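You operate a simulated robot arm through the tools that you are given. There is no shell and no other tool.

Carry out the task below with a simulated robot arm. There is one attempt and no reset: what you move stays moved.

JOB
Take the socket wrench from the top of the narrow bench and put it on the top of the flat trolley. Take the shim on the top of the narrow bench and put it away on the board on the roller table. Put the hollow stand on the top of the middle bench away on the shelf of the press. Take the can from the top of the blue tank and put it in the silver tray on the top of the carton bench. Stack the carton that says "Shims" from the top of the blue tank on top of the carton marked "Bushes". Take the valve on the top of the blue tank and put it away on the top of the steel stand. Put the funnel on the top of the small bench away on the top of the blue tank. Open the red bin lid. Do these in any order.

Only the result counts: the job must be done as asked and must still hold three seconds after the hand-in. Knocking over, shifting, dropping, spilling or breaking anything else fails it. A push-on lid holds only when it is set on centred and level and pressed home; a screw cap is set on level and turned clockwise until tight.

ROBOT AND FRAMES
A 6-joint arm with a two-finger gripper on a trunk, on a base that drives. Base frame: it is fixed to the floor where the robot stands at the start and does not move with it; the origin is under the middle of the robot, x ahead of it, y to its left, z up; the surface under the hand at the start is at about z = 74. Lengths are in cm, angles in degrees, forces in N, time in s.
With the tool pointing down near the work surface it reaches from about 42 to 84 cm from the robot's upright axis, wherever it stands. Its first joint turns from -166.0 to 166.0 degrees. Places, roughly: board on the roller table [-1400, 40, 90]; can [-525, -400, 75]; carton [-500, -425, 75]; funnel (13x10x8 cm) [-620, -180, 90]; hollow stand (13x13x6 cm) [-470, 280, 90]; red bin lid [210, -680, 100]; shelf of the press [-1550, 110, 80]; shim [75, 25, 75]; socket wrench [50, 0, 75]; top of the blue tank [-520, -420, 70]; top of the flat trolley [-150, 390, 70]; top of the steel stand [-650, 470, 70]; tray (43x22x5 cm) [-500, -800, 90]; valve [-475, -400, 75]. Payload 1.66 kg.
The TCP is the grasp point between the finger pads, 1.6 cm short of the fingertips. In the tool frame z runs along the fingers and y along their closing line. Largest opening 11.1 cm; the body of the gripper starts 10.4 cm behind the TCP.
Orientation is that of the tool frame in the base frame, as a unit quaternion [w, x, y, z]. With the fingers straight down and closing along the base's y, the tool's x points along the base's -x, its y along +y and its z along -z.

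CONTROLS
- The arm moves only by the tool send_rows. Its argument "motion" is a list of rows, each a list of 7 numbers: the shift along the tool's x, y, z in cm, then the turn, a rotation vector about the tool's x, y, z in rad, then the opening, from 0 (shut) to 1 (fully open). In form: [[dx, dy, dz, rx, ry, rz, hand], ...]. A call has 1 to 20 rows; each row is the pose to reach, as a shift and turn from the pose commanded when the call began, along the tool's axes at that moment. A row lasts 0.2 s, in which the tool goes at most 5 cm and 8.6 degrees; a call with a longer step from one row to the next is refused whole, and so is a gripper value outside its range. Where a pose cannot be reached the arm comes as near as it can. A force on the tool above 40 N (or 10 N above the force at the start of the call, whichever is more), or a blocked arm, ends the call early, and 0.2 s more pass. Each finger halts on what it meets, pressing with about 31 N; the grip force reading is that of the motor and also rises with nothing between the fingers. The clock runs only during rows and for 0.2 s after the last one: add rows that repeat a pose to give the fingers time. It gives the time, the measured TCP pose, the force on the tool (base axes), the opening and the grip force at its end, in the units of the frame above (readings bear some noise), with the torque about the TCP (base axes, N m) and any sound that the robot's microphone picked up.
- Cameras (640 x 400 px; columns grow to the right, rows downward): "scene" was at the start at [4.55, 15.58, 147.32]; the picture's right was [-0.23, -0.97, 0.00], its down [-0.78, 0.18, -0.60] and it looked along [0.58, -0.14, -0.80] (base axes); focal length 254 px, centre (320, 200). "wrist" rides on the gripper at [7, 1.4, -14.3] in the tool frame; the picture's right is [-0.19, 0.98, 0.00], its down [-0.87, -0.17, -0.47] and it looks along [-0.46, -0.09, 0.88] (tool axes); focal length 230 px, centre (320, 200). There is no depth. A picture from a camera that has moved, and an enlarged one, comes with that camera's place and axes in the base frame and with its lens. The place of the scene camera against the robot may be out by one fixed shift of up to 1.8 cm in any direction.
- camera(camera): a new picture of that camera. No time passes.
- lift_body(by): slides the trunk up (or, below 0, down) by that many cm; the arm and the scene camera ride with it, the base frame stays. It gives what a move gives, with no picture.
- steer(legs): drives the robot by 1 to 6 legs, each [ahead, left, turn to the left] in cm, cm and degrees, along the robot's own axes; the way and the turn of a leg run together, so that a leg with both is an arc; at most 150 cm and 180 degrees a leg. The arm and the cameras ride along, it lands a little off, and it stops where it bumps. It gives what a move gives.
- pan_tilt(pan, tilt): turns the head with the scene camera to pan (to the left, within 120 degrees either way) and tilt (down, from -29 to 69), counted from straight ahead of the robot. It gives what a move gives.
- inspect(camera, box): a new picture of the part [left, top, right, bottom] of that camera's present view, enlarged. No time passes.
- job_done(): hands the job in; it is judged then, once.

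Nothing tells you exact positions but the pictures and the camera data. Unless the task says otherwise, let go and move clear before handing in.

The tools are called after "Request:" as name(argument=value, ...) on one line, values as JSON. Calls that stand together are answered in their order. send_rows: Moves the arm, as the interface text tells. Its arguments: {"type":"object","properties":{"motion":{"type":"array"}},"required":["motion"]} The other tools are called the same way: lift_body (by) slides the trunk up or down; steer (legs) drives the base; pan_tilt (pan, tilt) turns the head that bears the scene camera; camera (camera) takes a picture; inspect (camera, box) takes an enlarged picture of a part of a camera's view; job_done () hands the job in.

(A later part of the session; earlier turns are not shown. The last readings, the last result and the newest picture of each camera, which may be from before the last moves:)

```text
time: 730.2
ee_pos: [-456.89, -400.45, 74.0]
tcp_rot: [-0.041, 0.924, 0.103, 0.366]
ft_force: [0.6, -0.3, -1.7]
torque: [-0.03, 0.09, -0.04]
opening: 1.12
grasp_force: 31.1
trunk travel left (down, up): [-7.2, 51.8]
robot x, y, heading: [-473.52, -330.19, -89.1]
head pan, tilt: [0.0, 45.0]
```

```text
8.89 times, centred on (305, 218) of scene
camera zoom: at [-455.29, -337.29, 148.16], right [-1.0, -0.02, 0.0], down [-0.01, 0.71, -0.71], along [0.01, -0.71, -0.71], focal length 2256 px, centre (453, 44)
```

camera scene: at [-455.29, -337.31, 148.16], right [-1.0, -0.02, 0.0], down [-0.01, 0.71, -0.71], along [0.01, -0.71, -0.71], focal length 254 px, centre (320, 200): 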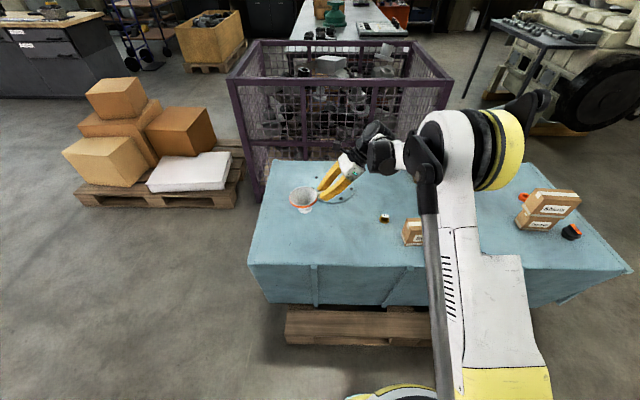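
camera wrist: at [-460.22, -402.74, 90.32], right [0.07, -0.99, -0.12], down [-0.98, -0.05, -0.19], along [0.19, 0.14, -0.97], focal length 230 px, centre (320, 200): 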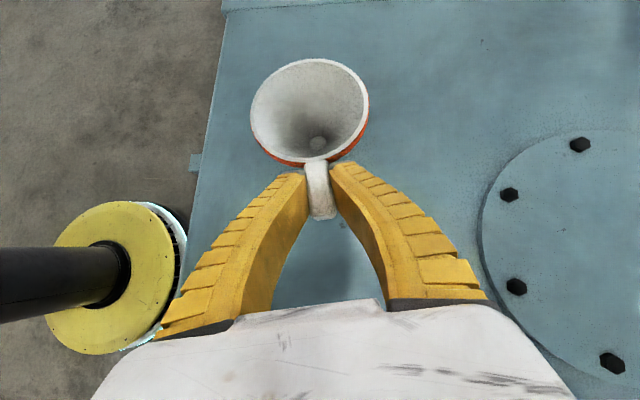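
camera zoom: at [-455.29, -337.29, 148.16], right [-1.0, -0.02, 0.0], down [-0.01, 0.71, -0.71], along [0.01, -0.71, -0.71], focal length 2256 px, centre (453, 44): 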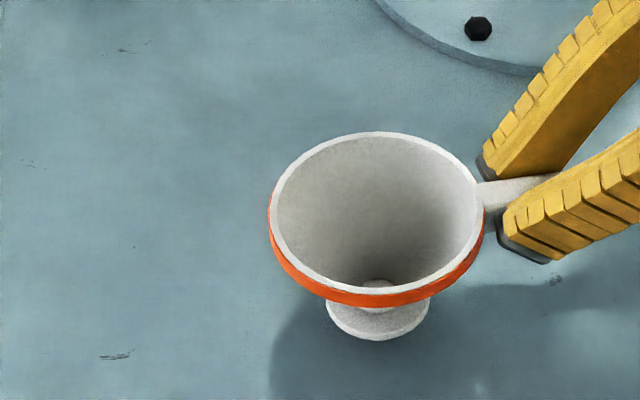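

Request:
send_rows(motion=[[-0.1, 0, 0.11, 0, 0, 0, 0], [-0.21, 0, 0.22, 0, 0, 0, 0], [-0.21, 0, 0.22, 0, 0, 0, 0]])

```text
time: 731.0
ee_pos: [-456.87, -400.61, 73.58]
tcp_rot: [-0.041, 0.924, 0.103, 0.366]
ft_force: [-0.7, -0.4, -1.4]
torque: [0.0, 0.09, -0.01]
opening: 1.13
grasp_force: 30.2
trunk travel left (down, up): [-7.2, 51.8]
robot x, y, heading: [-473.85, -329.71, -89.1]
head pan, tilt: [0.0, 45.0]
```

Request:
send_rows(motion=[[-0.07, 0, 0.07, 0, 0, 0, 0], [-0.14, 0, 0.15, 0, 0, 0, 0], [-0.14, 0, 0.15, 0, 0, 0, 0]])

```text
time: 731.8
ee_pos: [-456.89, -400.36, 73.44]
tcp_rot: [-0.041, 0.924, 0.103, 0.366]
ft_force: [1.4, -0.1, 5.9]
torque: [0.06, -0.25, 0.0]
opening: 1.25
grasp_force: 31.0
trunk travel left (down, up): [-7.2, 51.8]
robot x, y, heading: [-473.83, -329.63, -88.8]
head pan, tilt: [0.0, 45.0]
```

Request:
send_rows(motion=[[0.05, 0, -0.06, 0, 0, 0, 0], [0.05, 0, -0.06, 0, 0, 0, 0], [0.05, 0, -0.06, 0, 0, 0, 0.1], [0.05, 0, -0.06, 0, 0, 0, 0.14], [0.05, 0, -0.06, 0, 0, 0, 0.18], [0.05, 0, -0.06, 0, 0, 0, 0.22], [0.05, 0, -0.06, 0, 0, 0, 0.26], [0.05, 0, -0.06, 0, 0, 0, 0.3], [0.05, 0, -0.06, 0, 0, 0, 0.3]])

Request:
inspect(camera="scene", box=[270, 175, 350, 245])

Request:
camera(camera="wrist")

```text
time: 733.8
ee_pos: [-456.95, -400.55, 73.4]
tcp_rot: [-0.042, 0.924, 0.104, 0.365]
ft_force: [0.0, -0.5, -0.2]
torque: [-0.01, 0.01, -0.02]
opening: 3.6
grasp_force: 1.6
trunk travel left (down, up): [-7.2, 51.8]
robot x, y, heading: [-474.06, -329.96, -89.0]
head pan, tilt: [0.0, 45.0]
```

```text
5.71 times, centred on (310, 210) of scene
camera zoom: at [-455.29, -337.28, 148.16], right [-1.0, -0.02, 0.0], down [-0.01, 0.71, -0.71], along [0.01, -0.71, -0.71], focal length 1450 px, centre (377, 143)
```

zoom: 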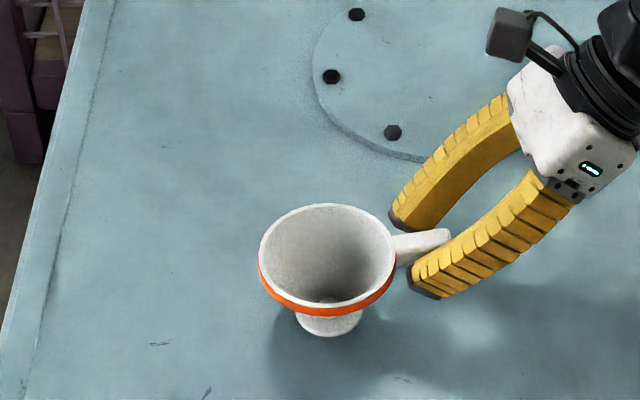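

```text
taken
camera wrist: at [-461.2, -402.85, 88.63], right [0.08, -0.99, -0.13], down [-0.97, -0.05, -0.25], along [0.24, 0.15, -0.96], focal length 230 px, centre (320, 200)
```

wrist: 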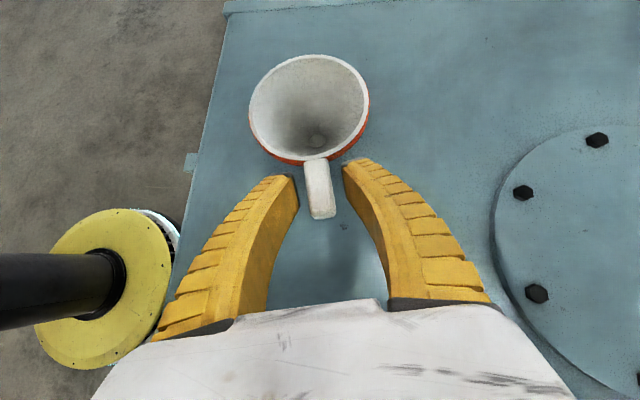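

The funnel stands by itself. I'll withdraw slowly along the finger axis.

Request:
send_rows(motion=[[0, 0, -0.8, 0, 0, 0, 0.3], [0, 0, -1.8, 0, 0, 0, 0.3], [0, 0, -3, 0, 0, 0, 0.3], [0, 0, -5, 0, 0, 0, 0.3], [0, 0, -8, 0, 0, 0, 0.3], [0, 0, -12, 0, 0, 0, 0.3], [0, 0, -16, 0, 0, 0, 0.3]])

Request:
camera(camera="scene")

Request:
inspect(camera="scene", box=[270, 175, 430, 265])

```text
time: 735.4
ee_pos: [-467.78, -402.95, 85.03]
tcp_rot: [-0.042, 0.924, 0.103, 0.365]
ft_force: [0.5, 0.3, -0.5]
torque: [-0.03, -0.01, -0.03]
opening: 3.59
grasp_force: 1.9
trunk travel left (down, up): [-7.2, 51.8]
robot x, y, heading: [-473.72, -329.46, -88.8]
head pan, tilt: [0.0, 45.0]
```

```text
taken
camera scene: at [-455.31, -337.27, 148.17], right [-1.0, -0.02, 0.0], down [-0.01, 0.71, -0.71], along [0.01, -0.71, -0.71], focal length 254 px, centre (320, 200)
```

scene: 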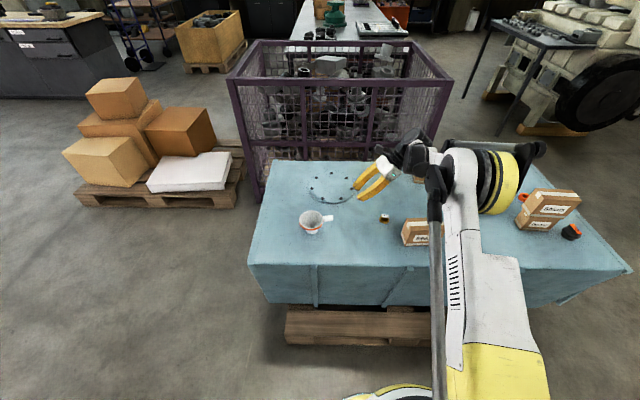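

```text
4.00 times, centred on (350, 220) of scene
camera zoom: at [-455.31, -337.27, 148.17], right [-1.0, -0.02, 0.0], down [-0.01, 0.71, -0.71], along [0.01, -0.71, -0.71], focal length 1015 px, centre (200, 120)
```

zoom: 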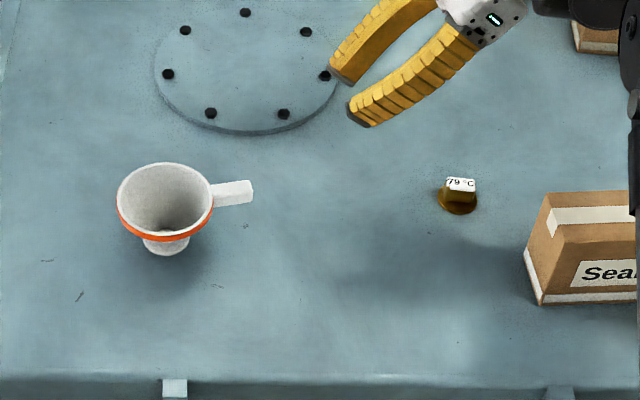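

The funnel stands upright on the tank top. Next is the valve: I'll straighten the tool above it and measure.

Request:
send_rows(motion=[[0.2, 0, -3.2, 0, -0.1, 0, 0.4], [0.4, -0.1, -6.5, 0, -0.22, 0, 0.5], [0.6, -0.15, -9.8, 0, -0.34, 0, 0.5], [0.8, -0.2, -13, 0, -0.46, 0, 0.5], [1.0, -0.25, -16.3, 0, -0.6, 0, 0.5], [1.16, -0.3, -19.4, 0, -0.74, 0, 0.5], [1.16, -0.3, -19.4, 0, -0.753, 0, 0.5]])

Request:
camera(camera="wrist")

Request:
inspect(camera="scene", box=[340, 190, 440, 255])

```text
time: 737.0
ee_pos: [-479.91, -405.53, 100.07]
tcp_rot: [0.0, 0.994, 0.111, 0.0]
ft_force: [-0.4, -0.3, 0.0]
torque: [-0.03, -0.03, 0.0]
opening: 5.77
grasp_force: 1.3
trunk travel left (down, up): [-7.2, 51.8]
robot x, y, heading: [-474.16, -329.76, -89.0]
head pan, tilt: [0.0, 45.0]
```

```text
taken
camera wrist: at [-472.83, -405.27, 114.39], right [0.03, -1.0, 0.0], down [-0.88, -0.03, 0.47], along [-0.47, -0.01, -0.88], focal length 230 px, centre (320, 200)
```

wrist: 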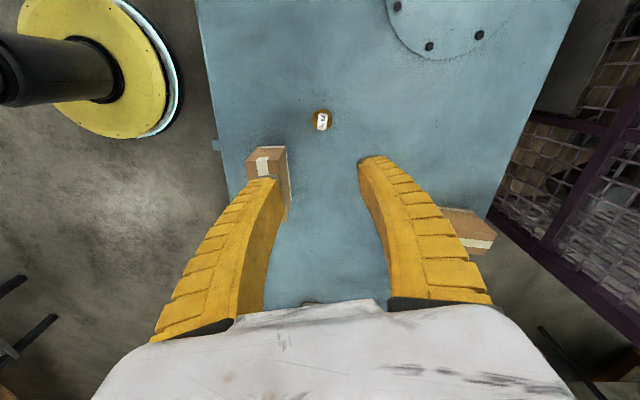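

```text
6.15 times, centred on (390, 222) of scene
camera zoom: at [-455.29, -337.27, 148.16], right [-1.0, -0.02, 0.0], down [-0.01, 0.71, -0.71], along [0.01, -0.71, -0.71], focal length 1562 px, centre (-111, 62)
```

zoom: 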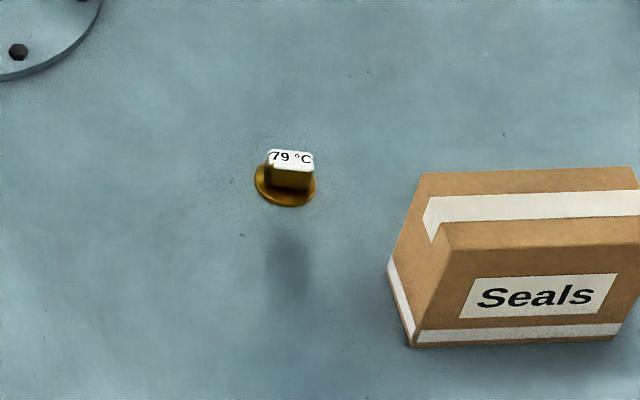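

Request:
inspect(camera="wrist", box=[285, 90, 360, 150])

```text
6.67 times, centred on (322, 120) of wrist
camera zoom: at [-472.83, -405.27, 114.39], right [0.03, -1.0, 0.0], down [-0.88, -0.03, 0.47], along [-0.47, -0.01, -0.88], focal length 1534 px, centre (303, 733)
```

zoom: 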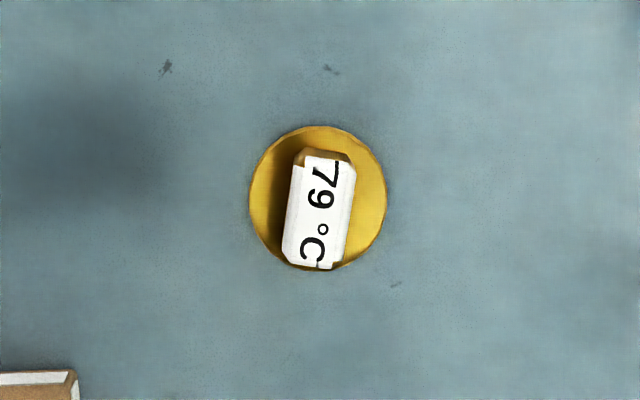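

The valve's block is 3.0×1.5 cm along x, centred at (−480.15, −405.95), with its top near z≈69. I'll align the yaw and descend part-way.

Request:
send_rows(motion=[[-0.1, 0.1, 4, 0, 0, 0.09, 0.5], [-0.2, 0.2, 8, 0, 0, 0.18, 0.5], [-0.33, 0.33, 12, 0, 0, 0.277, 0.5], [-0.33, 0.33, 16, 0, 0, 0.277, 0.5], [-0.33, 0.33, 20, 0, 0, 0.277, 0.5], [-0.33, 0.33, 22, 0, 0, 0.277, 0.5], [-0.33, 0.33, 22, 0, 0, 0.277, 0.5]])

Request:
camera(camera="wrist")

Request:
inspect(camera="wrist", box=[260, 100, 390, 220])

```text
time: 738.6
ee_pos: [-480.11, -405.8, 77.89]
tcp_rot: [-0.001, 1.0, -0.028, 0.0]
ft_force: [-0.9, 0.0, 0.4]
torque: [0.02, -0.01, 0.02]
opening: 5.77
grasp_force: 1.8
trunk travel left (down, up): [-7.2, 51.8]
robot x, y, heading: [-473.66, -329.78, -89.0]
head pan, tilt: [0.0, 45.0]
```

```text
taken
camera wrist: at [-473.33, -407.5, 92.23], right [-0.24, -0.97, 0.0], down [-0.85, 0.21, 0.47], along [-0.46, 0.12, -0.88], focal length 230 px, centre (320, 200)
```

wrist: 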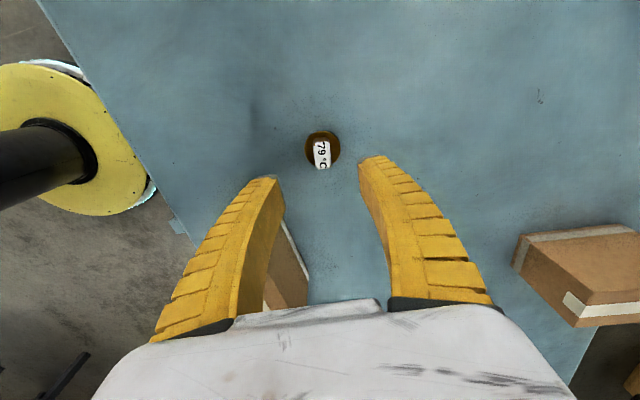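

```text
3.33 times, centred on (325, 160) of wrist
camera zoom: at [-473.33, -407.5, 92.23], right [-0.24, -0.97, 0.0], down [-0.85, 0.21, 0.47], along [-0.46, 0.12, -0.88], focal length 767 px, centre (303, 333)
```

zoom: 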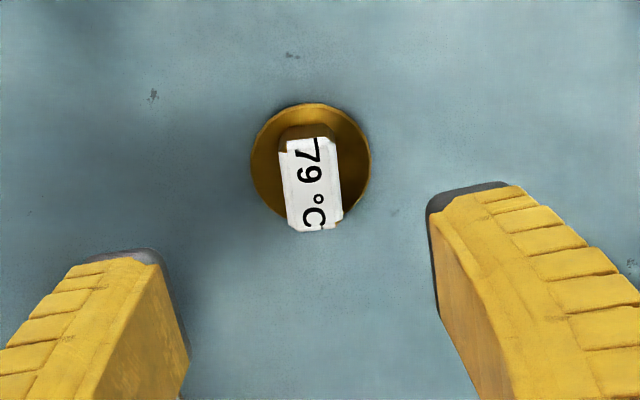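

Request:
send_rows(motion=[[0, 0.25, 3, 0, 0, 0.05, 0.5], [0, 0.25, 6, 0, 0, 0.09, 0.5], [0, 0.25, 8, 0, 0, 0.09, 0.5], [0, 0.25, 9, 0, 0, 0.09, 0.5], [0, 0.25, 9, 0, 0, 0.09, 0.5]])

Request:
inspect(camera="wrist", box=[230, 120, 410, 260])

```text
time: 739.8
ee_pos: [-480.23, -406.09, 68.98]
tcp_rot: [-0.001, 0.997, -0.073, 0.0]
ft_force: [0.2, -0.5, -0.1]
torque: [-0.03, 0.01, -0.02]
opening: 5.75
grasp_force: 1.7
trunk travel left (down, up): [-7.2, 51.8]
robot x, y, heading: [-473.79, -329.69, -88.7]
head pan, tilt: [0.0, 45.0]
```

```text
2.86 times, centred on (320, 190) of wrist
camera zoom: at [-473.44, -408.37, 83.3], right [-0.33, -0.94, 0.0], down [-0.83, 0.29, 0.47], along [-0.45, 0.16, -0.88], focal length 657 px, centre (320, 229)
```

zoom: 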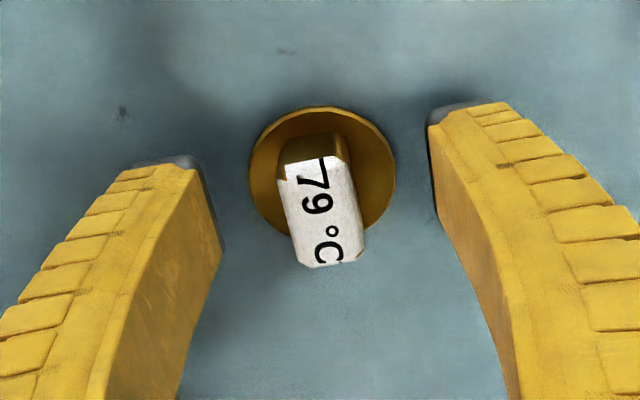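

Request:
send_rows(motion=[[0, 0, 0, 0, 0, 0, 0.4], [0, 0, 0, 0, 0, 0, 0.3], [0, 0, 0, 0, 0, 0, 0.22], [0, 0, 0, 0, 0, 0, 0.15], [0, 0, 0, 0, 0, 0, 0.08], [0, 0, 0, 0, 0, 0, 0], [0, 0, 0, 0, 0, 0, 0]])

Request:
inspect(camera="wrist", box=[230, 120, 410, 260])

```text
time: 741.4
ee_pos: [-480.16, -406.1, 69.04]
tcp_rot: [0.0, 0.997, -0.072, 0.0]
ft_force: [0.0, -2.9, 7.6]
torque: [-0.03, 0.04, -0.04]
opening: 1.42
grasp_force: 31.0
trunk travel left (down, up): [-7.2, 51.8]
robot x, y, heading: [-473.72, -329.81, -88.7]
head pan, tilt: [0.0, 45.0]
```

```text
2.86 times, centred on (320, 190) of wrist
camera zoom: at [-473.43, -408.35, 83.37], right [-0.33, -0.94, 0.0], down [-0.83, 0.29, 0.47], along [-0.45, 0.16, -0.88], focal length 657 px, centre (320, 229)
```

zoom: 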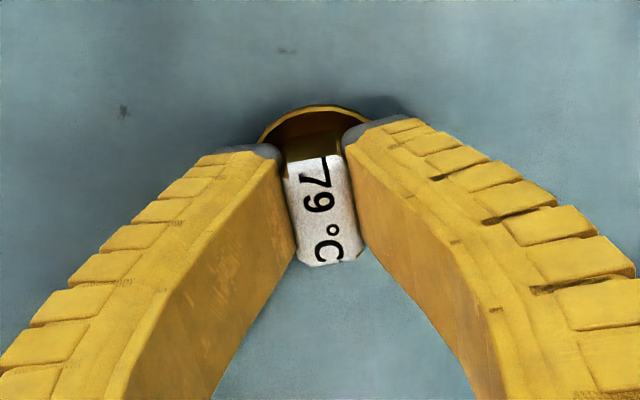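

The valve is gripped. I'll lift it straight up, then raise the trunk for travel.

Request:
send_rows(motion=[[0, 0, -1, 0, 0, 0, 0], [0, 0, -3, 0, 0, 0, 0], [0, 0, -7, 0, 0, 0, 0], [0, 0, -12, 0, 0, 0, 0], [0, 0, -17, 0, 0, 0, 0], [0, 0, -20, 0, 0, 0, 0], [0, 0, -20, 0, 0, 0, 0]])

Request:
lift_body(by=20)

Request:
camera(camera="scene")

Request:
camera(camera="wrist")

```text
time: 743.0
ee_pos: [-479.97, -405.92, 89.02]
tcp_rot: [0.0, 0.997, -0.072, 0.0]
ft_force: [0.4, 1.0, 0.5]
torque: [0.03, -0.01, 0.02]
opening: 1.11
grasp_force: 30.8
trunk travel left (down, up): [-7.2, 51.8]
robot x, y, heading: [-473.77, -329.58, -89.0]
head pan, tilt: [0.0, 45.0]
```

```text
time: 745.2
ee_pos: [-480.0, -405.96, 109.2]
tcp_rot: [0.0, 0.997, -0.072, 0.0]
ft_force: [0.4, 0.2, -0.4]
torque: [0.01, -0.03, 0.0]
opening: 1.12
grasp_force: 31.3
trunk travel left (down, up): [-27.2, 31.8]
robot x, y, heading: [-473.86, -329.66, -89.1]
head pan, tilt: [0.0, 45.0]
```

```text
taken
camera scene: at [-455.29, -337.3, 168.15], right [-1.0, -0.02, 0.0], down [-0.01, 0.71, -0.71], along [0.01, -0.71, -0.71], focal length 254 px, centre (320, 200)
```

scene: 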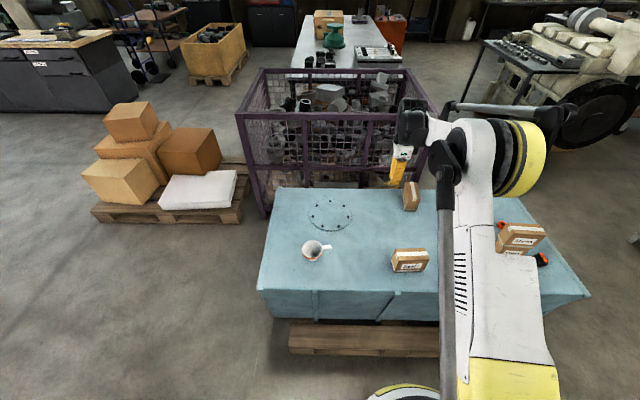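

```text
taken
camera wrist: at [-473.37, -408.32, 123.4], right [-0.33, -0.94, 0.0], down [-0.83, 0.29, 0.47], along [-0.45, 0.16, -0.88], focal length 230 px, centre (320, 200)
```

wrist: 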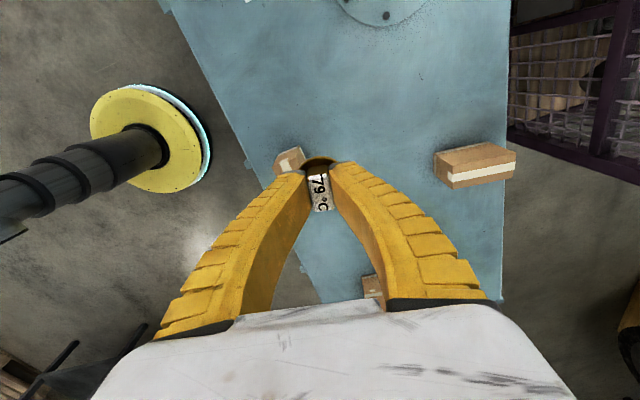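

The tank top looks right and the valve is held. I'll retract, turn north and head up past the white bench toward the steel stand.

Request:
send_rows(motion=[[-0.3, -2, 0, 0, 0, -0.131, 0], [-0.6, -4, 0, 0, 0, -0.262, 0], [-0.9, -6, 0, 0, 0, -0.393, 0], [-1.2, -8, 0, 0, 0, -0.524, 0], [-1.5, -10, 0, 0, 0, -0.655, 0], [-1.8, -12, 0, 0, 0, -0.786, 0], [-2.1, -14, 0, 0, 0, -0.917, 0], [-2.4, -16, 0, 0, 0, -1.048, 0], [-2.7, -18, 0, 0, 0, -1.179, 0], [-3, -20, 0, 0, 0, -1.31, 0], [-3.3, -22, 0, 0, 0, -1.441, 0], [-3.6, -24, 0, 0, 0, -1.572, 0], [-3.6, -24.7, 0, 0, 0, -1.7, 0], [-3.6, -24.7, 0, 0, 0, -1.7, 0]])

Request:
steer(legs=[[-30, 0, 0], [0, 0, 179], [0, -82, 0], [150, 0, 0], [150, 0, 0]])

Request:
pan_tilt(pan=0, tilt=20)

Request:
camera(camera="scene")

```text
time: 748.2
ee_pos: [-480.08, -380.98, 109.03]
tcp_rot: [0.0, 0.712, 0.702, 0.0]
ft_force: [0.0, 0.1, -1.5]
torque: [-0.01, -0.01, 0.01]
opening: 1.11
grasp_force: 30.5
trunk travel left (down, up): [-27.2, 31.8]
robot x, y, heading: [-474.05, -329.62, -89.0]
head pan, tilt: [0.0, 45.0]
```

```text
time: 775.5
ee_pos: [-369.0, 47.25, 109.04]
tcp_rot: [0.0, -0.67, 0.742, 0.0]
ft_force: [-0.6, 0.5, -0.3]
torque: [-0.03, -0.01, -0.02]
opening: 1.1
grasp_force: 31.4
trunk travel left (down, up): [-27.2, 31.8]
robot x, y, heading: [-379.68, -3.49, 86.3]
head pan, tilt: [0.0, 45.0]
```

```text
time: 776.4
ee_pos: [-369.09, 47.28, 109.16]
tcp_rot: [-0.001, -0.671, 0.742, -0.001]
ft_force: [0.1, 0.3, -0.9]
torque: [-0.03, 0.01, 0.0]
opening: 1.09
grasp_force: 31.1
trunk travel left (down, up): [-27.2, 31.8]
robot x, y, heading: [-379.72, -3.29, 86.4]
head pan, tilt: [0.0, 20.0]
```

```text
taken
camera scene: at [-398.73, 3.57, 172.02], right [1.0, -0.07, 0.0], down [-0.02, -0.34, -0.94], along [0.06, 0.94, -0.34], focal length 254 px, centre (320, 200)
```

scene: 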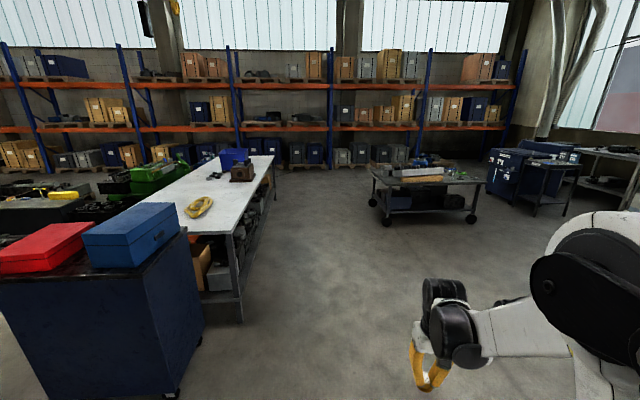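

Request:
steer(legs=[[0, 0, 4], [150, 0, 0], [150, 0, 0], [150, 0, 0], [80, 0, 0], [0, 0, 80]])

Request:
camera(camera="scene")

```text
time: 805.6
ee_pos: [-438.12, 541.59, 109.09]
tcp_rot: [0.001, 0.995, -0.099, 0.0]
ft_force: [0.5, -0.5, 0.1]
torque: [0.01, -0.02, 0.0]
opening: 1.1
grasp_force: 30.8
trunk travel left (down, up): [-27.2, 31.8]
robot x, y, heading: [-388.94, 526.2, 170.7]
head pan, tilt: [0.0, 20.0]
```

```text
taken
camera scene: at [-399.8, 506.8, 172.03], right [0.16, 0.99, 0.0], down [0.34, -0.06, -0.94], along [-0.93, 0.15, -0.34], focal length 254 px, centre (320, 200)
```

scene: 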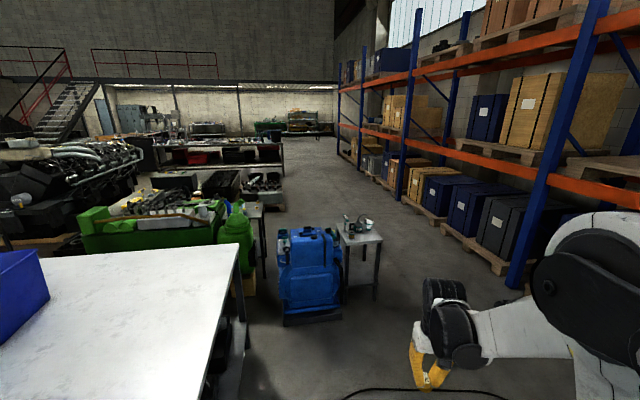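

Request:
inspect(camera="scene", box=[200, 170, 400, 310])

Request:
inspect(camera="scene", box=[225, 180, 295, 240])

```text
2.86 times, centred on (300, 240) of scene
camera zoom: at [-399.8, 506.8, 172.03], right [0.16, 0.99, 0.0], down [0.34, -0.06, -0.94], along [-0.93, 0.15, -0.34], focal length 725 px, centre (377, 86)
```

zoom: 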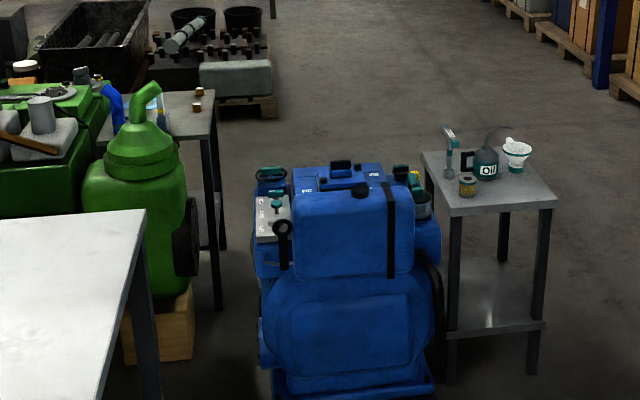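

```text
6.67 times, centred on (260, 210) of scene
camera zoom: at [-399.8, 506.8, 172.03], right [0.16, 0.99, 0.0], down [0.34, -0.06, -0.94], along [-0.93, 0.15, -0.34], focal length 1692 px, centre (720, 133)
```

zoom: 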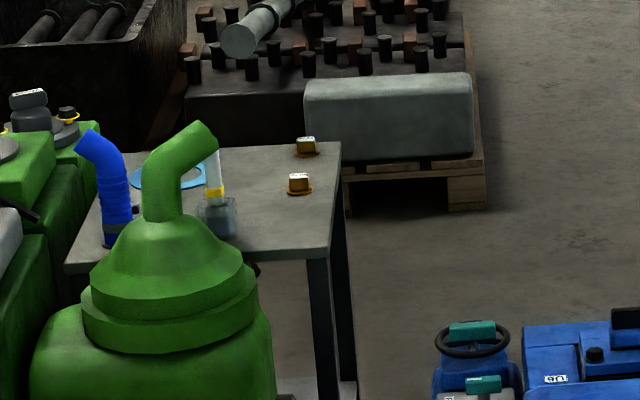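

The steel stand, near (−660, 480), already holds two similar valves; the blue machine and a small table lie between us. I'll go round by the north lane.

Request:
steer(legs=[[0, 0, 9.3], [0, -120, 0], [150, 0, 0], [100, 0, 0]])

Request:
pan_tilt(pan=60, tilt=25)

Request:
camera(camera="scene")

```text
time: 824.2
ee_pos: [-692.13, 650.76, 108.97]
tcp_rot: [0.0, 1.0, -0.017, 0.001]
ft_force: [0.0, -0.4, -1.0]
torque: [0.02, -0.04, -0.01]
opening: 1.1
grasp_force: 31.0
trunk travel left (down, up): [-27.2, 31.8]
robot x, y, heading: [-640.8, 643.57, -180.2]
head pan, tilt: [0.0, 20.0]
```

```text
time: 825.5
ee_pos: [-692.04, 650.66, 109.13]
tcp_rot: [0.001, 1.0, -0.017, 0.001]
ft_force: [0.0, 0.7, -0.8]
torque: [-0.01, -0.01, -0.02]
opening: 1.14
grasp_force: 30.7
trunk travel left (down, up): [-27.2, 31.8]
robot x, y, heading: [-640.87, 643.41, -179.7]
head pan, tilt: [60.0, 25.0]
```

```text
taken
camera scene: at [-644.1, 614.76, 171.22], right [-0.87, 0.5, 0.0], down [0.21, 0.37, -0.91], along [-0.45, -0.79, -0.42], focal length 254 px, centre (320, 200)
```

scene: 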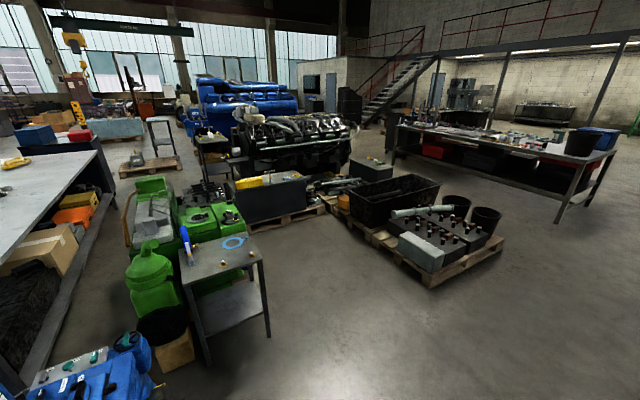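

Request:
inspect(camera="scene", box=[160, 210, 300, 320])

```text
3.64 times, centred on (230, 265) of scene
camera zoom: at [-644.1, 614.76, 171.22], right [-0.87, 0.5, 0.0], down [0.21, 0.37, -0.91], along [-0.45, -0.79, -0.42], focal length 923 px, centre (647, -36)
```

zoom: 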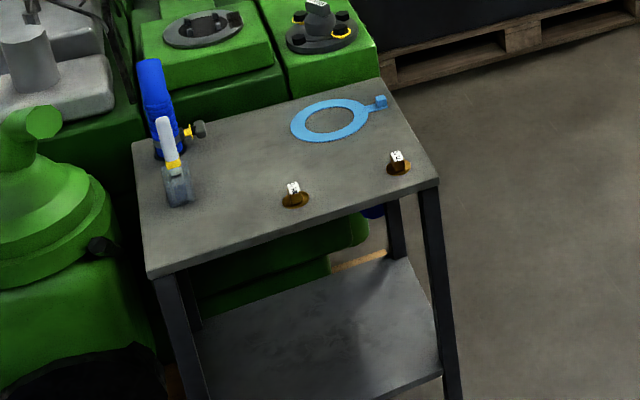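

Two valves sit at about (−653.3, 481) and (−670.9, 481), leaving an 8.8 cm-pitch gap between them at (−662, 481). I'll come up to the stand's north side and read the labels.

Request:
steer(legs=[[0, 0, 90], [0, -14, 0], [92, 0, 0]])

Request:
pan_tilt(pan=0, tilt=50)

Request:
camera(camera="scene")

Request:
camera(camera="wrist")

```text
time: 835.1
ee_pos: [-663.7, 500.27, 109.02]
tcp_rot: [-0.002, 0.722, 0.692, 0.001]
ft_force: [0.5, 1.2, -1.2]
torque: [0.03, 0.01, -0.02]
opening: 1.12
grasp_force: 30.9
trunk travel left (down, up): [-27.2, 31.8]
robot x, y, heading: [-655.88, 551.46, -90.5]
head pan, tilt: [60.0, 25.0]
```

```text
time: 836.4
ee_pos: [-663.67, 500.3, 109.02]
tcp_rot: [-0.001, 0.721, 0.693, 0.0]
ft_force: [-0.3, -0.4, -1.3]
torque: [0.01, -0.01, 0.0]
opening: 1.11
grasp_force: 31.2
trunk travel left (down, up): [-27.2, 31.8]
robot x, y, heading: [-656.23, 551.0, -90.4]
head pan, tilt: [0.0, 50.0]
```

```text
taken
camera scene: at [-637.77, 543.75, 167.47], right [-1.0, 0.0, 0.0], down [0.0, 0.77, -0.64], along [0.0, -0.64, -0.77], focal length 254 px, centre (320, 200)
```

scene: 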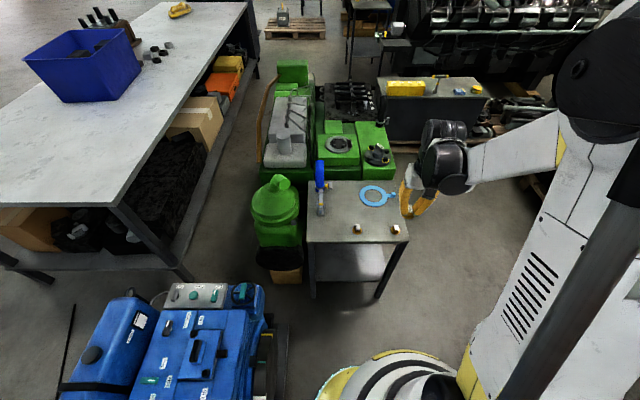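

```text
taken
camera wrist: at [-662.05, 507.14, 123.44], right [0.97, -0.23, 0.0], down [-0.2, -0.86, 0.47], along [-0.11, -0.46, -0.88], focal length 230 px, centre (320, 200)
```

wrist: 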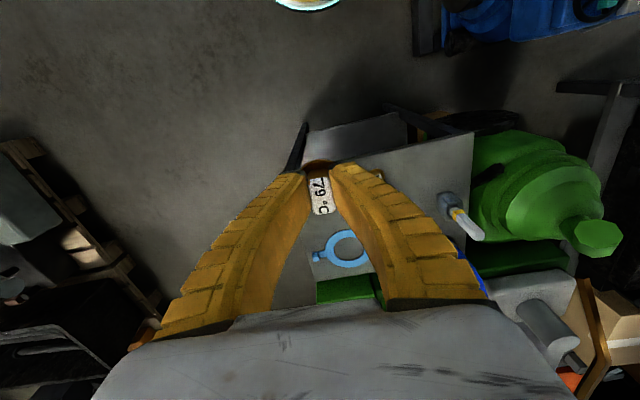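

Request:
inspect(camera="scene", box=[300, 150, 430, 260])

Request:
inspect(camera="scene", box=[340, 215, 410, 245])

```text
3.64 times, centred on (365, 205) of scene
camera zoom: at [-637.77, 543.75, 167.47], right [-1.0, 0.0, 0.0], down [0.0, 0.77, -0.64], along [0.0, -0.64, -0.77], focal length 923 px, centre (156, 182)
```

zoom: 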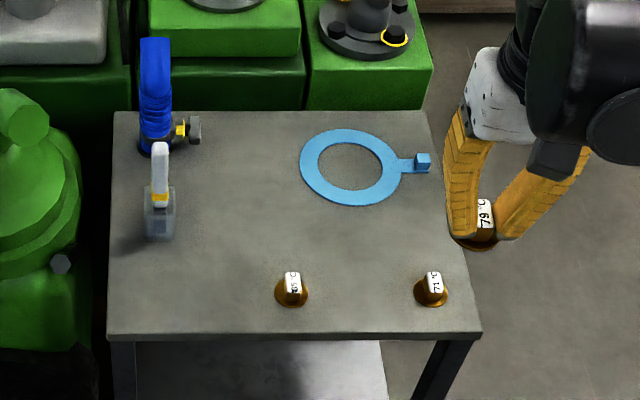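

```text
9.14 times, centred on (375, 230) of scene
camera zoom: at [-637.77, 543.75, 167.47], right [-1.0, 0.0, 0.0], down [0.0, 0.77, -0.64], along [0.0, -0.64, -0.77], focal length 2320 px, centre (-183, -74)
```

zoom: 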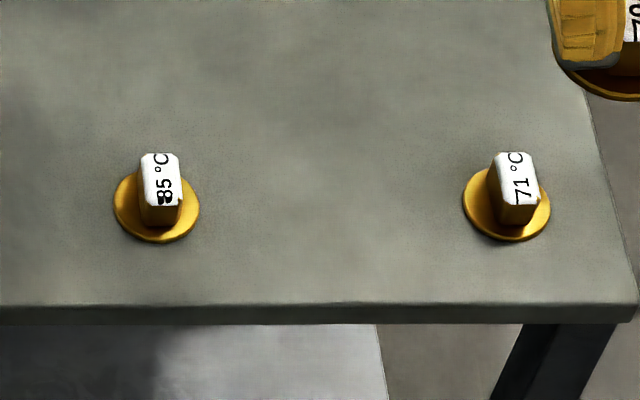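

The stand holds 71 °C and 85 °C with the gap between for our 79 °C, labels reading along −y, which matches my current tool yaw. I'll move the hand beyond them so the wrist camera can see both and fix height and position.

Request:
send_rows(motion=[[-4.3, 0.4, 0, 0, 0, -0.01, 0], [-8.6, 0.8, 0, 0, 0, -0.02, 0], [-12.9, 1.2, 0, 0, 0, -0.03, 0], [-17.2, 1.6, 0, 0, 0, -0.04, 0], [-21.5, 2.0, 0, 0, 0, -0.04, 0], [-25.8, 2.5, 0, 0, 0, -0.04, 0], [-28, 2.8, 0, 0, 0, -0.04, 0], [-28, 2.8, 0, 0, 0, -0.04, 0]])

Request:
camera(camera="wrist")

Request:
inspect(camera="wrist", box=[220, 20, 420, 140])

```text
time: 838.2
ee_pos: [-661.96, 472.14, 109.33]
tcp_rot: [0.0, 0.707, 0.707, 0.0]
ft_force: [0.0, 0.9, -0.4]
torque: [0.0, 0.01, -0.01]
opening: 1.11
grasp_force: 31.2
trunk travel left (down, up): [-27.2, 31.8]
robot x, y, heading: [-656.34, 551.41, -90.2]
head pan, tilt: [0.0, 50.0]
```

```text
taken
camera wrist: at [-660.68, 479.16, 123.53], right [0.98, -0.19, 0.0], down [-0.17, -0.87, 0.47], along [-0.09, -0.46, -0.88], focal length 230 px, centre (320, 200)
```

wrist: 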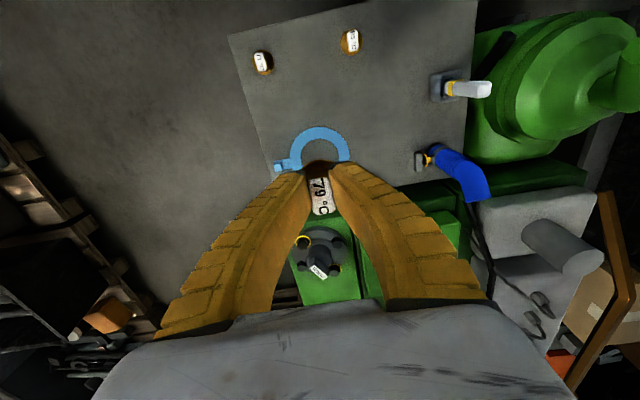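

```text
3.20 times, centred on (320, 80) of wrist
camera zoom: at [-660.68, 479.16, 123.53], right [0.98, -0.19, 0.0], down [-0.17, -0.87, 0.47], along [-0.09, -0.46, -0.88], focal length 736 px, centre (320, 584)
```

zoom: 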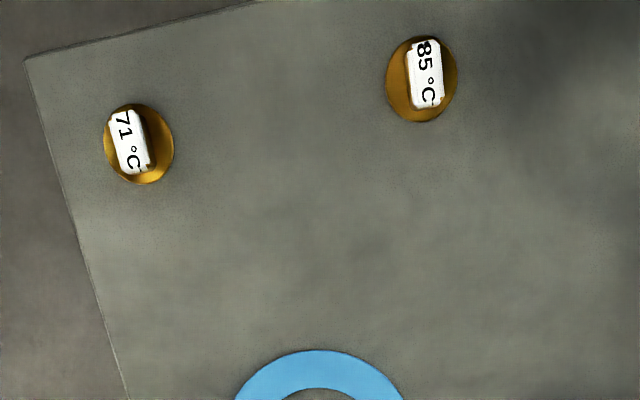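

Parallax gives the stand top at z≈72 and neighbours at (−670.8, 483.8) and (−653.9, 483.8), so the target is (−662.3, 483.8). I'll lower the trunk for reach, then bring the valve over the gap.

Request:
lift_body(by=-15)

Request:
send_rows(motion=[[3.9, -0.1, 0, 0, 0, 0, 0], [7.8, -0.2, 0, 0, 0, 0, 0], [11.66, -0.34, 0, 0, 0, 0, 0], [11.66, -0.34, 4, 0, 0, 0, 0], [11.66, -0.34, 8, 0, 0, 0, 0], [11.66, -0.34, 12, 0, 0, 0, 0], [11.66, -0.34, 13, 0, 0, 0, 0], [11.66, -0.34, 13, 0, 0, 0, 0]])

Request:
camera(camera="wrist")

Request:
inspect(camera="scene", box=[330, 170, 420, 250])

```text
time: 839.9
ee_pos: [-661.95, 472.12, 94.33]
tcp_rot: [-0.001, 0.707, 0.707, 0.0]
ft_force: [0.5, -0.7, -1.4]
torque: [0.02, 0.02, -0.01]
opening: 1.1
grasp_force: 31.1
trunk travel left (down, up): [-12.2, 46.8]
robot x, y, heading: [-656.22, 551.37, -90.5]
head pan, tilt: [0.0, 50.0]
```

```text
time: 841.7
ee_pos: [-662.35, 483.82, 81.08]
tcp_rot: [0.0, 0.707, 0.707, 0.0]
ft_force: [0.7, -0.5, -0.5]
torque: [0.0, -0.02, 0.01]
opening: 1.12
grasp_force: 30.8
trunk travel left (down, up): [-12.2, 46.8]
robot x, y, heading: [-655.83, 550.89, -90.3]
head pan, tilt: [0.0, 50.0]
```

```text
taken
camera wrist: at [-660.99, 490.83, 95.41], right [0.98, -0.19, 0.0], down [-0.17, -0.87, 0.47], along [-0.09, -0.46, -0.88], focal length 230 px, centre (320, 200)
```

wrist: 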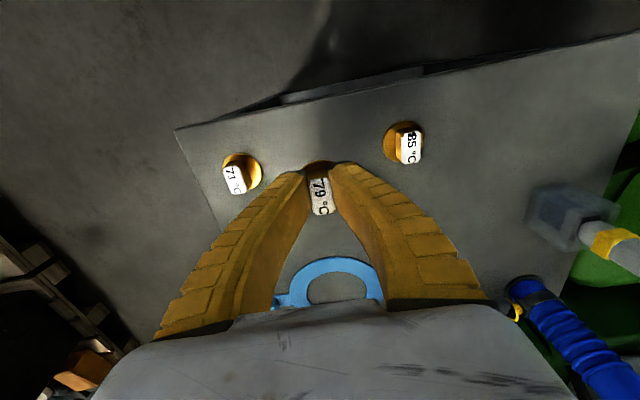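

```text
5.00 times, centred on (375, 210) of scene
camera zoom: at [-637.78, 543.77, 152.47], right [-1.0, 0.0, 0.0], down [0.0, 0.77, -0.64], along [0.0, -0.64, -0.77], focal length 1269 px, centre (45, 150)
```

zoom: 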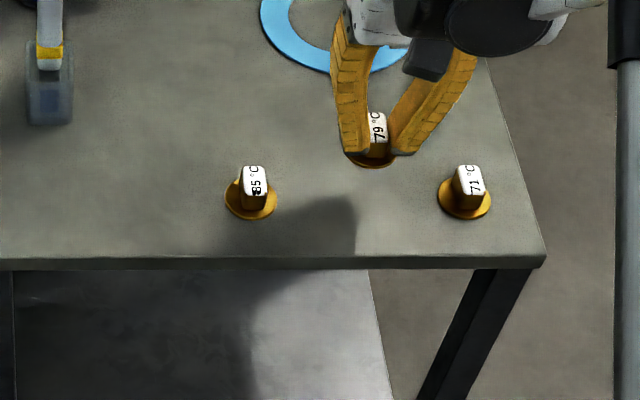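

Request:
send_rows(motion=[[-0.1, -0.05, 1.5, 0, 0, 0, 0], [-0.15, -0.1, 3, 0, 0, 0, 0], [-0.15, -0.1, 4.2, 0, 0, 0, 0], [-0.15, -0.1, 4.8, 0, 0, 0, 0], [-0.15, -0.1, 4.8, 0, 0, 0, 0]])

```text
time: 842.9
ee_pos: [-662.46, 483.73, 76.39]
tcp_rot: [0.0, 0.708, 0.707, 0.0]
ft_force: [-0.4, 1.3, -0.3]
torque: [0.02, 0.03, 0.0]
opening: 1.12
grasp_force: 30.7
trunk travel left (down, up): [-12.2, 46.8]
robot x, y, heading: [-656.08, 551.33, -90.4]
head pan, tilt: [0.0, 50.0]
```

Request:
send_rows(motion=[[0, 0, 0.3, 0, 0, 0, 0], [0, 0, 0.6, 0, 0, 0, 0], [0, 0, 0.9, 0, 0, 0, 0], [0, 0, 0.9, 0, 0, 0, 0]])

```text
time: 843.9
ee_pos: [-662.5, 483.62, 75.53]
tcp_rot: [-0.001, 0.707, 0.707, 0.001]
ft_force: [0.2, 0.3, -0.9]
torque: [0.01, -0.02, 0.0]
opening: 1.11
grasp_force: 31.5
trunk travel left (down, up): [-12.2, 46.8]
robot x, y, heading: [-656.1, 551.29, -90.4]
head pan, tilt: [0.0, 50.0]
```

Request:
send_rows(motion=[[0, 0, 0.25, 0, 0, 0, 0], [0, 0, 0.5, 0, 0, 0, 0], [0, 0, 0.5, 0, 0, 0, 0]])

Request:
inspect(camera="scene", box=[330, 190, 420, 250])

```text
time: 844.7
ee_pos: [-662.41, 483.66, 74.98]
tcp_rot: [0.0, 0.707, 0.707, 0.0]
ft_force: [-0.4, -1.3, 10.2]
torque: [-0.26, 0.0, -0.01]
opening: 1.52
grasp_force: 30.9
trunk travel left (down, up): [-12.2, 46.8]
robot x, y, heading: [-655.77, 550.88, -90.6]
head pan, tilt: [0.0, 50.0]
```

```text
6.67 times, centred on (375, 220) of scene
camera zoom: at [-637.78, 543.84, 152.48], right [-1.0, 0.0, 0.0], down [0.0, 0.77, -0.64], along [0.0, -0.64, -0.77], focal length 1692 px, centre (-47, 67)
```

zoom: 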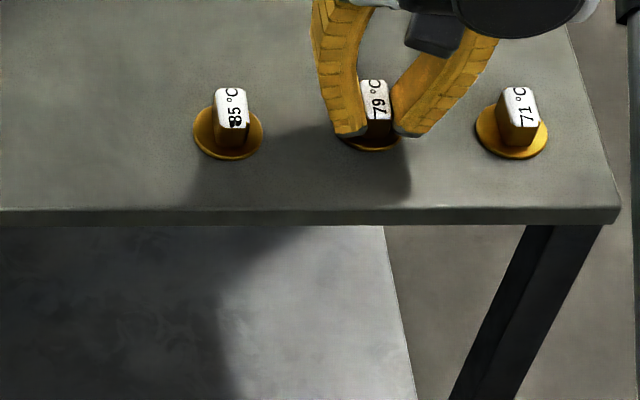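

Contact is made at the predicted height, in line between the neighbours. I'll release and rise.

Request:
send_rows(motion=[[0, 0, -0.15, 0, 0, 0, 0], [0, 0, -0.15, 0, 0, 0, 0.12], [0, 0, -0.15, 0, 0, 0, 0.2], [0, 0, -0.15, 0, 0, 0, 0.28], [0, 0, -0.15, 0, 0, 0, 0.3], [0, 0, -2, 0, 0, 0, 0.3], [0, 0, -5, 0, 0, 0, 0.3], [0, 0, -9, 0, 0, 0, 0.3], [0, 0, -14, 0, 0, 0, 0.3], [0, 0, -19, 0, 0, 0, 0.3], [0, 0, -24, 0, 0, 0, 0.3]])

Request:
inspect(camera="scene", box=[330, 190, 420, 250])

Request:
camera(camera="wrist")

```text
time: 847.1
ee_pos: [-662.36, 483.61, 98.98]
tcp_rot: [0.0, 0.707, 0.707, 0.0]
ft_force: [0.0, 0.1, 0.5]
torque: [-0.01, 0.02, 0.01]
opening: 3.6
grasp_force: 1.6
trunk travel left (down, up): [-12.2, 46.8]
robot x, y, heading: [-656.34, 551.1, -90.2]
head pan, tilt: [0.0, 50.0]
```

```text
6.67 times, centred on (375, 220) of scene
camera zoom: at [-637.78, 543.8, 152.48], right [-1.0, 0.0, 0.0], down [0.0, 0.77, -0.64], along [0.0, -0.64, -0.77], focal length 1692 px, centre (-47, 67)
```

zoom: 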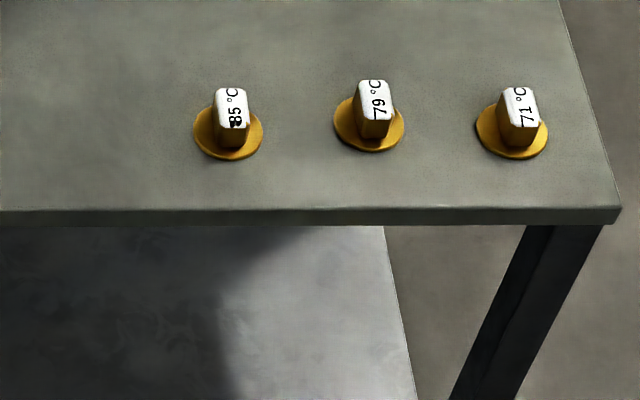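

```text
taken
camera wrist: at [-661.02, 490.54, 113.3], right [0.98, -0.19, 0.0], down [-0.17, -0.87, 0.47], along [-0.09, -0.46, -0.88], focal length 230 px, centre (320, 200)
```

wrist: 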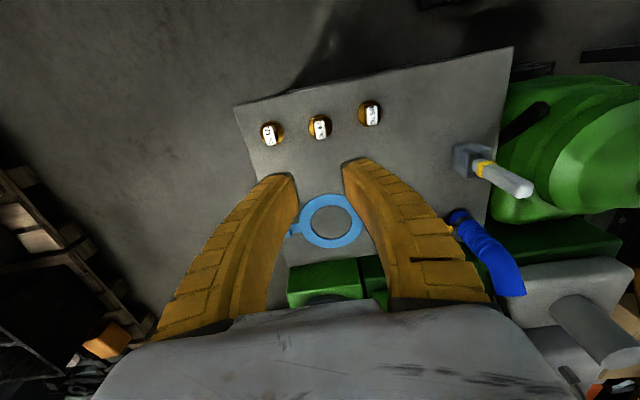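

All three valves stand in order on the steel stand. The last job is the red bin lid, so I'll retract and drive back south toward (210, −680).

Request:
send_rows(motion=[[4, 0, -2, 0, 0, 0, 0.2], [8, 0, -4, 0, 0, 0, 0.1], [12, 0, -6, 0, 0, 0, 0.1], [16, 0, -8, 0, 0, 0, 0.1], [16, 0, -8, 0, 0, 0, 0.1]])

Request:
steer(legs=[[-92, 0, 0], [0, 0, 90], [150, 0, 0], [115, 0, 0], [0, 0, -90]])

Request:
pan_tilt(pan=0, tilt=20)

Request:
camera(camera="scene")

```text
time: 848.3
ee_pos: [-662.35, 499.47, 106.85]
tcp_rot: [0.0, 0.707, 0.708, 0.0]
ft_force: [-0.1, 0.2, 0.3]
torque: [0.04, -0.01, 0.03]
opening: 1.43
grasp_force: 2.1
trunk travel left (down, up): [-12.2, 46.8]
robot x, y, heading: [-656.5, 551.07, -90.4]
head pan, tilt: [0.0, 50.0]
```

```text
time: 873.3
ee_pos: [-395.12, 590.94, 106.8]
tcp_rot: [0.0, 0.701, 0.713, 0.0]
ft_force: [0.6, 0.5, 0.8]
torque: [0.02, -0.01, 0.0]
opening: 1.44
grasp_force: 2.5
trunk travel left (down, up): [-12.2, 46.8]
robot x, y, heading: [-389.61, 642.54, -89.5]
head pan, tilt: [0.0, 50.0]
```

```text
time: 874.2
ee_pos: [-395.07, 590.93, 106.77]
tcp_rot: [0.0, 0.702, 0.713, 0.0]
ft_force: [-0.5, 0.6, -0.2]
torque: [0.03, 0.0, 0.0]
opening: 1.42
grasp_force: 2.1
trunk travel left (down, up): [-12.2, 46.8]
robot x, y, heading: [-389.15, 642.86, -89.1]
head pan, tilt: [0.0, 20.0]
```

```text
taken
camera scene: at [-371.12, 633.93, 157.02], right [-1.0, -0.01, 0.0], down [0.0, 0.34, -0.94], along [0.01, -0.94, -0.34], focal length 254 px, centre (320, 200)
```

scene: 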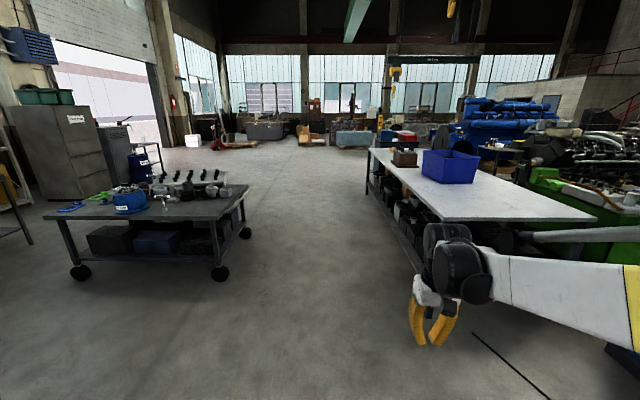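

Request:
steer(legs=[[0, 22, 0], [150, 0, 0], [150, 0, 0], [150, 0, 0], [150, 0, 0]])

Request:
steer(legs=[[0, 0, 45], [150, 0, 0], [150, 0, 0]])

Request:
pan_tilt(pan=-10, tilt=15)

Request:
camera(camera="scene")

```text
time: 904.0
ee_pos: [-371.59, -8.31, 106.81]
tcp_rot: [-0.001, 0.704, 0.71, 0.0]
ft_force: [-0.3, 0.0, 0.3]
torque: [0.01, 0.02, -0.06]
opening: 1.44
grasp_force: 2.3
trunk travel left (down, up): [-12.2, 46.8]
robot x, y, heading: [-365.99, 43.24, -90.1]
head pan, tilt: [0.0, 20.0]
```

```text
time: 920.4
ee_pos: [-120.8, -204.75, 106.7]
tcp_rot: [0.0, 0.38, 0.925, 0.0]
ft_force: [-0.6, 0.2, 0.2]
torque: [-0.01, 0.03, 0.0]
opening: 1.45
grasp_force: 2.4
trunk travel left (down, up): [-12.2, 46.8]
robot x, y, heading: [-152.96, -163.98, -44.9]
head pan, tilt: [0.0, 20.0]
```

```text
time: 921.1
ee_pos: [-120.71, -204.75, 106.75]
tcp_rot: [0.0, 0.38, 0.925, -0.001]
ft_force: [0.2, 0.3, -1.1]
torque: [-0.03, 0.0, 0.0]
opening: 1.44
grasp_force: 2.4
trunk travel left (down, up): [-12.2, 46.8]
robot x, y, heading: [-153.16, -164.23, -44.7]
head pan, tilt: [-10.0, 15.0]
```

```text
taken
camera scene: at [-136.46, -158.58, 157.84], right [-0.82, -0.58, 0.0], down [-0.15, 0.21, -0.97], along [0.56, -0.79, -0.26], focal length 254 px, centre (320, 200)
```

scene: 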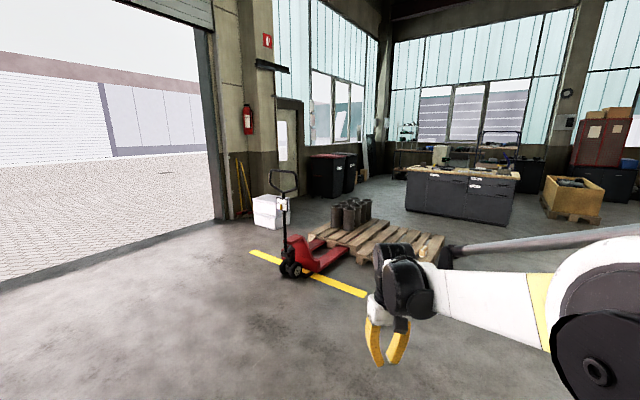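

Request:
inspect(camera="scene", box=[240, 130, 440, 270])

Request:
inspect(camera="scene", box=[290, 140, 380, 205])

```text
2.86 times, centred on (340, 200) of scene
camera zoom: at [-136.46, -158.58, 157.84], right [-0.82, -0.58, 0.0], down [-0.15, 0.21, -0.97], along [0.56, -0.79, -0.26], focal length 725 px, centre (263, 200)
```

zoom: 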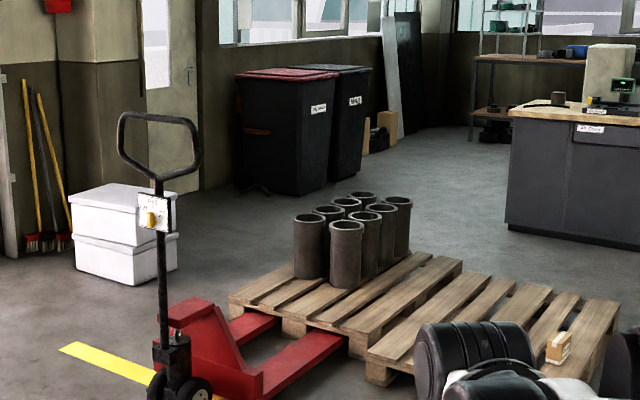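

```text
6.15 times, centred on (335, 172) of scene
camera zoom: at [-136.46, -158.58, 157.84], right [-0.82, -0.58, 0.0], down [-0.15, 0.21, -0.97], along [0.56, -0.79, -0.26], focal length 1562 px, centre (228, 369)
```

zoom: 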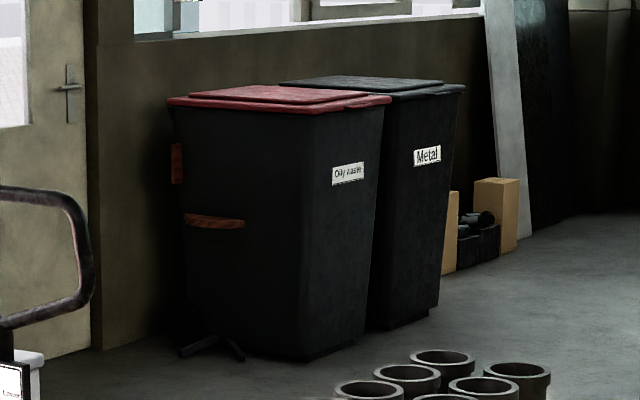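

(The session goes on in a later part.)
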